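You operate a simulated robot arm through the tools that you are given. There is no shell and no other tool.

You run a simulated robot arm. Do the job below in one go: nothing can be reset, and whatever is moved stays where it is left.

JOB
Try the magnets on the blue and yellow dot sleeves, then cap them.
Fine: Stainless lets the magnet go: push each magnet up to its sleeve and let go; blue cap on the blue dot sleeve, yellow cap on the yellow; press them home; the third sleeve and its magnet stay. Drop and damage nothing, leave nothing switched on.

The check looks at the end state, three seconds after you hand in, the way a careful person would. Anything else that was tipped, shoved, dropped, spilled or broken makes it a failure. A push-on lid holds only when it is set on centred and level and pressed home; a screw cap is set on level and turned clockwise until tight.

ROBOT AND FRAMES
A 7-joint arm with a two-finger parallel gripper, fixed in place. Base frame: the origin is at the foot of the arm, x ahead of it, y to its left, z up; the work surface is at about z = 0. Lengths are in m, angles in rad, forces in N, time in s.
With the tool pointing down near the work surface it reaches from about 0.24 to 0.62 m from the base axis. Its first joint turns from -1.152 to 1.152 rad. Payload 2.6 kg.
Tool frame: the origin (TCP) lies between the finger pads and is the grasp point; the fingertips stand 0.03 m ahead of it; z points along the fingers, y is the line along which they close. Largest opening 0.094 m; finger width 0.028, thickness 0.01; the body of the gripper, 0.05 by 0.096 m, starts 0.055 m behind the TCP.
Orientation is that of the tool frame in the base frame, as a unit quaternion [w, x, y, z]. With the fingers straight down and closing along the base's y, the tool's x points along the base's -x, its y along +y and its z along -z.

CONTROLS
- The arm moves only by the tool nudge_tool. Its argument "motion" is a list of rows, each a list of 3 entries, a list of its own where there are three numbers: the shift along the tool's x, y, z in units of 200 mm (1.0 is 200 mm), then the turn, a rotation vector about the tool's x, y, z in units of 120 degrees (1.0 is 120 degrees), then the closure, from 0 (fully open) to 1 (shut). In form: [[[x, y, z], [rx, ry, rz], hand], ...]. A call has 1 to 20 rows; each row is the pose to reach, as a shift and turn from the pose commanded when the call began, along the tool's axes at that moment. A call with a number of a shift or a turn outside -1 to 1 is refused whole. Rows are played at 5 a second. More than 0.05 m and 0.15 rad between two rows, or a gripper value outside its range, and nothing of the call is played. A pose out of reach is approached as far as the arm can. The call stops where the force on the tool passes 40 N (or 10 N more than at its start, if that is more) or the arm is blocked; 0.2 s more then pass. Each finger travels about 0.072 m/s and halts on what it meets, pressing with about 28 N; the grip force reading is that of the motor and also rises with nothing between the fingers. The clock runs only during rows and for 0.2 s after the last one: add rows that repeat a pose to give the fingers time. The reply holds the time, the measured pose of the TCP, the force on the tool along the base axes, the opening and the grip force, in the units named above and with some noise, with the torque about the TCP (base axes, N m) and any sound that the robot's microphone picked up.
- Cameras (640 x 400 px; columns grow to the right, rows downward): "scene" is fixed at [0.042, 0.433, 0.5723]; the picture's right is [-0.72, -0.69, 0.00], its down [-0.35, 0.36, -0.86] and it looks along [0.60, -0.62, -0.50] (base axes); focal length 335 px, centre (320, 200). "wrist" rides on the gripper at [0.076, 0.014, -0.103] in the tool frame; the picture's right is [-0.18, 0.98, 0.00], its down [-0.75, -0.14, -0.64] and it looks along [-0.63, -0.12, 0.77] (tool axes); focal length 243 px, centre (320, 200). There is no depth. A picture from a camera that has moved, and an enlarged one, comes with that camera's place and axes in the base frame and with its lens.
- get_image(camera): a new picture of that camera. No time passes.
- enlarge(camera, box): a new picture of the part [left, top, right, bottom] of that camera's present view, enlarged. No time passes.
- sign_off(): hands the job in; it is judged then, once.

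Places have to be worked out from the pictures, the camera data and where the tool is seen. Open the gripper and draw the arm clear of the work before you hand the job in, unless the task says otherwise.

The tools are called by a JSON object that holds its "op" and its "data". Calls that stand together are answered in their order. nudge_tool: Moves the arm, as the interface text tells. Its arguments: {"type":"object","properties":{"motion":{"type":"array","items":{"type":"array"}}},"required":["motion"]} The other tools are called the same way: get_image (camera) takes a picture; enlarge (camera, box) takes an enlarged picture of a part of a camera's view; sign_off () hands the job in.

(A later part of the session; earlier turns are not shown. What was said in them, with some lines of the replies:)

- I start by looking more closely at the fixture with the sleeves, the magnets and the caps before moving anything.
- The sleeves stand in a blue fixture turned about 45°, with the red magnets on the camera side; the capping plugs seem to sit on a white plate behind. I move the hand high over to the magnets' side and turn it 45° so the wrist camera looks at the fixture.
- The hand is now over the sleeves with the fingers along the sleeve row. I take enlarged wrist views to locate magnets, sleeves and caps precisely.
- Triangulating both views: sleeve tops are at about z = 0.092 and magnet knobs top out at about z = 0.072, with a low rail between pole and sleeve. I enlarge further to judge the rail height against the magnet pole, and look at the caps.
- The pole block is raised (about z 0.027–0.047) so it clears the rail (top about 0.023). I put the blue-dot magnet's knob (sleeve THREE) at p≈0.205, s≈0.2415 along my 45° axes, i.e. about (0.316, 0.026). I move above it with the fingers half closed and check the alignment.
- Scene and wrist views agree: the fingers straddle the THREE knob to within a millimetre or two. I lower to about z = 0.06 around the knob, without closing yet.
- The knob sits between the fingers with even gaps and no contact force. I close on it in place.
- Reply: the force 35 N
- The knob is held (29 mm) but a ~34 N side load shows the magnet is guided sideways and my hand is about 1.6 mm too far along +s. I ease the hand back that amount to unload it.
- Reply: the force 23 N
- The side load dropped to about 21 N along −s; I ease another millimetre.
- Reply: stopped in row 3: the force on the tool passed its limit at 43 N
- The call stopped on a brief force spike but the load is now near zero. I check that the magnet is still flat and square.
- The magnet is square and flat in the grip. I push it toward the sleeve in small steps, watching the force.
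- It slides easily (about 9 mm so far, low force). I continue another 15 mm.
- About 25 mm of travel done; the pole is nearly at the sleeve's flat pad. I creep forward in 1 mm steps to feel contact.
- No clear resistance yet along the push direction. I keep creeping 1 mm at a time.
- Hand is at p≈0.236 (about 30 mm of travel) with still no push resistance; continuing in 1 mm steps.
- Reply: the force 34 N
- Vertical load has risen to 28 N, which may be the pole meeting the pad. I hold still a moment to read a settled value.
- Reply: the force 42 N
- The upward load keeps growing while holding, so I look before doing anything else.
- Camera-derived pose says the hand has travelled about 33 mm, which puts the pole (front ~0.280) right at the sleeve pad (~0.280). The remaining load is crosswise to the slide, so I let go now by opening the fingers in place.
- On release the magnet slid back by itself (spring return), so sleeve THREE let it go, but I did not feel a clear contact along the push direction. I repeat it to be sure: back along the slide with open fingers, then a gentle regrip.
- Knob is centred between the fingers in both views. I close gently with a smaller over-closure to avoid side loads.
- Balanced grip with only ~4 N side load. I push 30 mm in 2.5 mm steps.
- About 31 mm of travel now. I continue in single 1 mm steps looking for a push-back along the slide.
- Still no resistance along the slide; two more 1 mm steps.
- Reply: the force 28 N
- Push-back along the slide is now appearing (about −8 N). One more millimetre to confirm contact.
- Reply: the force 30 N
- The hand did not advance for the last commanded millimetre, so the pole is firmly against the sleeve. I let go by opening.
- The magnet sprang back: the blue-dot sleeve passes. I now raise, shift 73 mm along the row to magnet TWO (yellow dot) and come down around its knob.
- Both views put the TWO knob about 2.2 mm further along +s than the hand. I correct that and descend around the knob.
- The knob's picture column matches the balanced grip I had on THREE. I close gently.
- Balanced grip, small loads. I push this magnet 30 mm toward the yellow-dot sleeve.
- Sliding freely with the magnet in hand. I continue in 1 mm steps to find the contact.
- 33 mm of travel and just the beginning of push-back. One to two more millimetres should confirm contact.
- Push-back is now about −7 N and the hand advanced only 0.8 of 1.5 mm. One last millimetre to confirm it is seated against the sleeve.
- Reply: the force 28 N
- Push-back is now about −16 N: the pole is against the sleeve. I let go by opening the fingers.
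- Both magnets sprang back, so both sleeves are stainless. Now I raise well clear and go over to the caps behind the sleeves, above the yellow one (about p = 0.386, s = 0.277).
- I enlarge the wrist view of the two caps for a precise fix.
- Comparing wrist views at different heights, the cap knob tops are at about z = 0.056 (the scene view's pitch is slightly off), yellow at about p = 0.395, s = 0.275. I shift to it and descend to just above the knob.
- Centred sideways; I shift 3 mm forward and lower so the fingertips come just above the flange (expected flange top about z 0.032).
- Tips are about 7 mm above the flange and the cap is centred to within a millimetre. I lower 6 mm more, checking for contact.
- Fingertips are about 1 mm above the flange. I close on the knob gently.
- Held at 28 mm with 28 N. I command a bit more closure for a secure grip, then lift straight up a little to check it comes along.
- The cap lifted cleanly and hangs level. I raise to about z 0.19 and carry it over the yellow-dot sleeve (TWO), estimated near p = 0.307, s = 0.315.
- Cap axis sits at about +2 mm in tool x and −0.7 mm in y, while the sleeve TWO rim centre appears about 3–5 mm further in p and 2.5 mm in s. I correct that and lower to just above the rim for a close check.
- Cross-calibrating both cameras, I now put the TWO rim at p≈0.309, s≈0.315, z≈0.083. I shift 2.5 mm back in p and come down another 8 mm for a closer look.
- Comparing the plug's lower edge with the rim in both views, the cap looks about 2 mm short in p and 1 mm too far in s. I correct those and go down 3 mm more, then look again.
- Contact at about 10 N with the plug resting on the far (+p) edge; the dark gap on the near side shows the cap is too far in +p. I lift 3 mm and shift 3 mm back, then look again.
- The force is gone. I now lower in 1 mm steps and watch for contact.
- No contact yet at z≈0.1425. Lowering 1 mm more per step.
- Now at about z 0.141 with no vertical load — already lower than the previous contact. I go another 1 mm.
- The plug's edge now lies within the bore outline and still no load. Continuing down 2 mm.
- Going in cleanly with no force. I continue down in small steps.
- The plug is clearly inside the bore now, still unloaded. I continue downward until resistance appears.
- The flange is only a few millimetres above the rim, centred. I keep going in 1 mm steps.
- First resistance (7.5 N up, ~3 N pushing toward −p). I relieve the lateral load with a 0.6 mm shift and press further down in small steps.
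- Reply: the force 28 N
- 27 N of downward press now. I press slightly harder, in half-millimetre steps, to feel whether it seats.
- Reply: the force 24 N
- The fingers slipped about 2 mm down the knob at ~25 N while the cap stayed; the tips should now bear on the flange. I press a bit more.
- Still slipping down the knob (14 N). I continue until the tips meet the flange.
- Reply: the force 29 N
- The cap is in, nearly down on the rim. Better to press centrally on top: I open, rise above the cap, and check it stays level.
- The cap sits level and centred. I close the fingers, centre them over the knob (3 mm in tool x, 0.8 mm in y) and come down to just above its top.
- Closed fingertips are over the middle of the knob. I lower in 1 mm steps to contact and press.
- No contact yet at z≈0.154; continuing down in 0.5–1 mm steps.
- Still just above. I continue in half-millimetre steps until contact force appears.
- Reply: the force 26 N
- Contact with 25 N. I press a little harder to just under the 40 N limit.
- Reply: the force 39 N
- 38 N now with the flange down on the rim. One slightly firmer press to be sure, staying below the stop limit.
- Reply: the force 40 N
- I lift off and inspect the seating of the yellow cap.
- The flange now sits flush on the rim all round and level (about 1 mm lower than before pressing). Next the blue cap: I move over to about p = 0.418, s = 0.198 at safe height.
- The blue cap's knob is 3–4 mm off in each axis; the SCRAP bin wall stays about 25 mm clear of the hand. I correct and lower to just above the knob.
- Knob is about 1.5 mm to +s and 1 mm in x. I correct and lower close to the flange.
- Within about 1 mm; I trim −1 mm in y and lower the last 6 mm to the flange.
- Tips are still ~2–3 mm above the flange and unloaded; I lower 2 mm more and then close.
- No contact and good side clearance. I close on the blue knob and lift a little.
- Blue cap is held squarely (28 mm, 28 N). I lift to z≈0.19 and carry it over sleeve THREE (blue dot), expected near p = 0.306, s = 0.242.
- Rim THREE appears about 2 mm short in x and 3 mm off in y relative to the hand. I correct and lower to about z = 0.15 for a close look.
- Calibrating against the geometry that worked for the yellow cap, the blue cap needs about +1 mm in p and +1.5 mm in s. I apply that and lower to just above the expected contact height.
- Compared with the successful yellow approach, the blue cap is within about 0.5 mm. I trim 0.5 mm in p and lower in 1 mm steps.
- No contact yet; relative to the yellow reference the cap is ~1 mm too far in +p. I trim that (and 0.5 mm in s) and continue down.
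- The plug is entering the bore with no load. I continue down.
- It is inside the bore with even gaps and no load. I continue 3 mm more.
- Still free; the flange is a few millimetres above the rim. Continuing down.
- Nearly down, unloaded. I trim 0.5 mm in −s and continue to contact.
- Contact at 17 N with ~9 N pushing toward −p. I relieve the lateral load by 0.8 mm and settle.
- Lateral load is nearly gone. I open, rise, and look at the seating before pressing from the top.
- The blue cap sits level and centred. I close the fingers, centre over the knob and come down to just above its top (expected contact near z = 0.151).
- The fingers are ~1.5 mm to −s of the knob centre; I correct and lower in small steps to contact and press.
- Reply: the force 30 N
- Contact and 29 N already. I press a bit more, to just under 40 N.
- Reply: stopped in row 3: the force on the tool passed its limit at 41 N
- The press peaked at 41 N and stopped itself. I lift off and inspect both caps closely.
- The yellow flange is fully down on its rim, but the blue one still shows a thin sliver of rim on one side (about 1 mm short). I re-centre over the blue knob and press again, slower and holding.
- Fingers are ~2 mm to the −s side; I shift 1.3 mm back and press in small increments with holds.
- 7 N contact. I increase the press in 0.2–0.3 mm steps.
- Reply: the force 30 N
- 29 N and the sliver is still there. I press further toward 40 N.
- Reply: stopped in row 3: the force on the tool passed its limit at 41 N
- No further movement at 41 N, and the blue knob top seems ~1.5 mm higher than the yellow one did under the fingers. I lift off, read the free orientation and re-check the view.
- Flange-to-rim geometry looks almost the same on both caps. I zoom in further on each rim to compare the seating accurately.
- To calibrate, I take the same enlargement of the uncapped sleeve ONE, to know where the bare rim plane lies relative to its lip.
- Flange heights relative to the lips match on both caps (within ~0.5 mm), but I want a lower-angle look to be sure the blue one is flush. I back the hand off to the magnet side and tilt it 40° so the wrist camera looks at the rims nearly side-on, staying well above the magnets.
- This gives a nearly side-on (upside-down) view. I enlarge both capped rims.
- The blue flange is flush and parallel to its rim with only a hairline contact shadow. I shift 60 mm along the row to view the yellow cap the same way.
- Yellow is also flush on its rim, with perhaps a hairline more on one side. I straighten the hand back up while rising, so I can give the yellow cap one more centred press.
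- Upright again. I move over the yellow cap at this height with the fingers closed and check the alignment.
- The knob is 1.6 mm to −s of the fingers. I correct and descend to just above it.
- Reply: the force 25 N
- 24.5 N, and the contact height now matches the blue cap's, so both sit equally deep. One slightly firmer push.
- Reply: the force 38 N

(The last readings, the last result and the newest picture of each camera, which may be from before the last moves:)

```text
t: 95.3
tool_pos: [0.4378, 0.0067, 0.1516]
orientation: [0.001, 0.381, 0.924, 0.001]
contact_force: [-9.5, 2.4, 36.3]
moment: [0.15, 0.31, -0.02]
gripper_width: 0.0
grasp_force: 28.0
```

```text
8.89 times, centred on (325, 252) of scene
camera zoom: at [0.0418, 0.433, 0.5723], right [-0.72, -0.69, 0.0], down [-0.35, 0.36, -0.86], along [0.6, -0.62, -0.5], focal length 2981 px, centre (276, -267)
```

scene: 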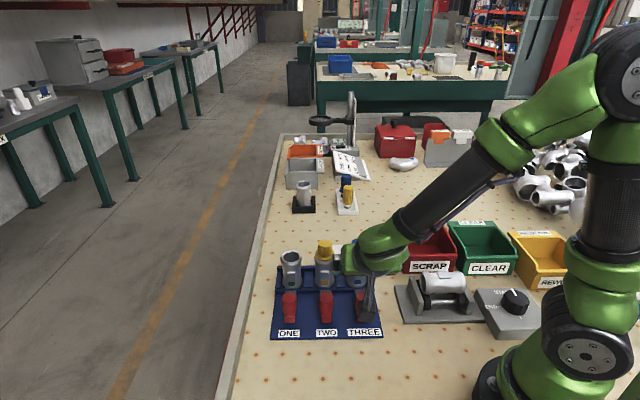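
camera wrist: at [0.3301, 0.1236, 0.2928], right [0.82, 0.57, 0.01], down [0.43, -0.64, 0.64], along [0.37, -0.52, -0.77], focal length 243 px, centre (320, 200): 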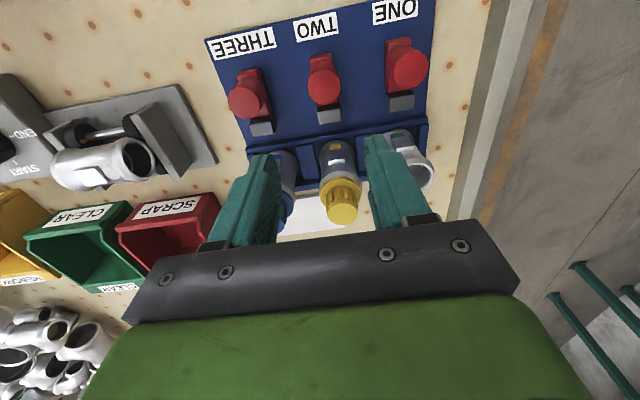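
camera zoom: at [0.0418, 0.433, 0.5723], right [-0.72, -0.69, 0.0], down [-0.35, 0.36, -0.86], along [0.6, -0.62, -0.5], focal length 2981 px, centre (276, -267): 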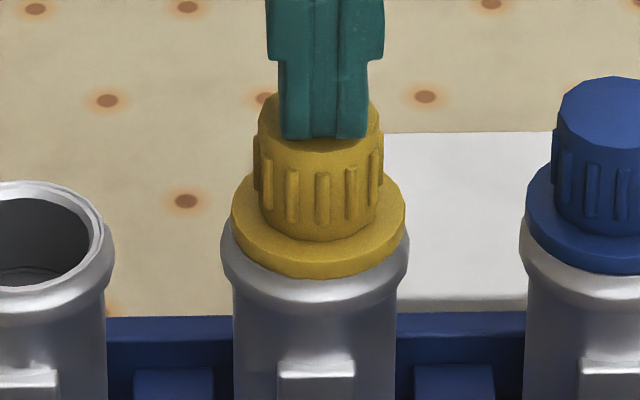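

Solid at 36 N with no further movement: home. I lift straight off, open the gripper and rise well clear.

{"op": "nudge_tool", "data": {"motion": [[[0, 0, -0.03], [0, 0, 0], 1.0], [[0, 0, -0.1], [0, 0, 0], 1.0], [[0, 0, -0.25], [0, 0, 0], 1.0], [[0, 0, -0.45], [0, 0, 0], 0.7], [[0, 0, -0.65], [0, 0, 0], 0.4], [[0, 0, -0.85], [0, 0, 0], 0.2], [[0, 0, -1.0], [0, 0, 0], 0.0], [[0, 0, -1.0], [0, 0, 0], 0.0]]}}

{"op": "get_image", "data": {"camera": "scene"}}

{"op": "enlarge", "data": {"camera": "scene", "box": [265, 225, 395, 345]}}

{"op": "get_image", "data": {"camera": "wrist"}}

```text
t: 97.1
tool_pos: [0.4354, 0.006, 0.3495]
orientation: [0.0, 0.381, 0.925, 0.0]
contact_force: [0.3, 0.0, -0.1]
moment: [0.02, 0.02, 0.01]
gripper_width: 0.0938
grasp_force: 0.0
```

```text
taken
```

scene: 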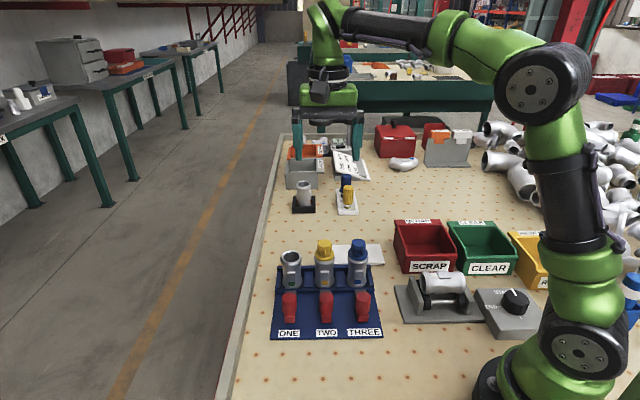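

```text
3.33 times, centred on (330, 285) of scene
camera zoom: at [0.042, 0.433, 0.5723], right [-0.72, -0.69, 0.0], down [-0.35, 0.36, -0.86], along [0.6, -0.62, -0.5], focal length 1118 px, centre (287, -83)
```

zoom: 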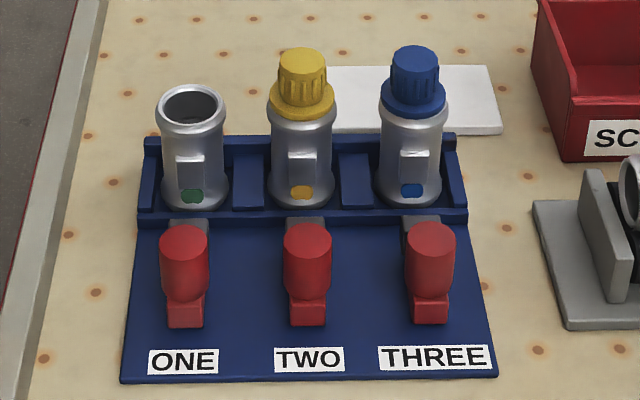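

```text
taken
camera wrist: at [0.3919, 0.069, 0.452], right [0.82, 0.57, 0.0], down [0.44, -0.63, 0.64], along [0.36, -0.53, -0.77], focal length 243 px, centre (320, 200)
```

wrist: 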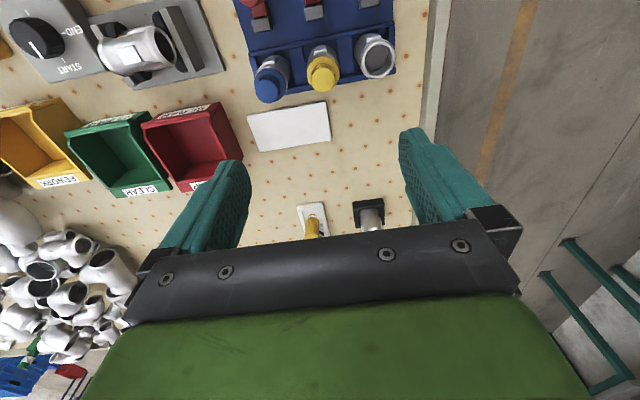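

Both caps are on, all three magnets are back in their rest positions, and sleeve ONE is untouched. I draw the arm away to its starting area at height.

{"op": "nudge_tool", "data": {"motion": [[[-0.06, -0.16, 0], [0, 0, 0], 0], [[-0.12, -0.32, 0], [0, 0, 0], 0], [[-0.18, -0.48, 0], [0, 0, 0], 0], [[-0.24, -0.64, 0], [0, 0, 0], 0], [[-0.3, -0.8, 0], [0, 0, 0], 0], [[-0.3, -0.8, 0], [0, 0, 0], 0]]}}

{"op": "get_image", "data": {"camera": "scene"}}

{"op": "enlarge", "data": {"camera": "scene", "box": [300, 230, 390, 290]}}

```text
t: 98.5
tool_pos: [0.3704, -0.1488, 0.352]
orientation: [-0.001, 0.381, 0.924, 0.0]
contact_force: [-0.4, 0.3, 0.3]
moment: [0.02, 0.03, 0.03]
gripper_width: 0.0939
grasp_force: 0.1
```

```text
taken
```

scene: 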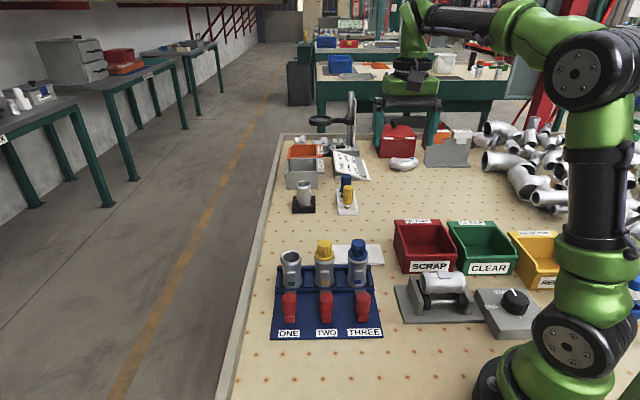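

```text
6.67 times, centred on (345, 260) of scene
camera zoom: at [0.042, 0.433, 0.5723], right [-0.72, -0.69, 0.0], down [-0.35, 0.36, -0.86], along [0.6, -0.62, -0.5], focal length 2236 px, centre (153, -200)
```

zoom: 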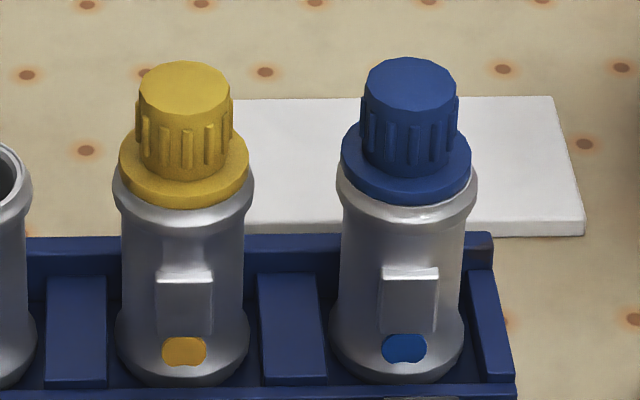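

The end state: blue cap on the blue-dot sleeve and yellow cap on the yellow-dot sleeve, both level and flush. The magnets are back at rest, sleeve ONE and its magnet were never touched, nothing is switched on, and the gripper is open with the arm clear. I hand the job in.

{"op": "sign_off", "data": {}}

```text
The job is handed in.
```

I tried the magnets on the blue-dot and yellow-dot sleeves, then capped both, and handed the job in. I haven't seen the result of the check.

- **Magnets:** I pushed each magnet until it met its sleeve and let go. Both slid back on their own, so both sleeves passed as stainless. I did the blue-dot push twice because I felt no clear contact the first time.
- **Caps:** The blue cap is on the blue-dot sleeve (THREE) and the yellow cap is on the yellow-dot sleeve (TWO). I pressed each from the top, to about 41 N on blue and 39 N on yellow. A near side-on view then showed both flanges flush and level on their rims. A thin sliver of rim still shows on one side of the blue cap. I took that as the cap sitting slightly off-centre, because both caps stopped at the same height.
- **Other items:** I did not touch sleeve ONE or its magnet. Nothing was dropped, nothing was switched on, and the other objects look undisturbed. The yellow-dot sleeve shifted by less than a millimetre in its nest during pressing.
- **Arm:** The gripper is open and the arm is back near its starting position, clear of the work.
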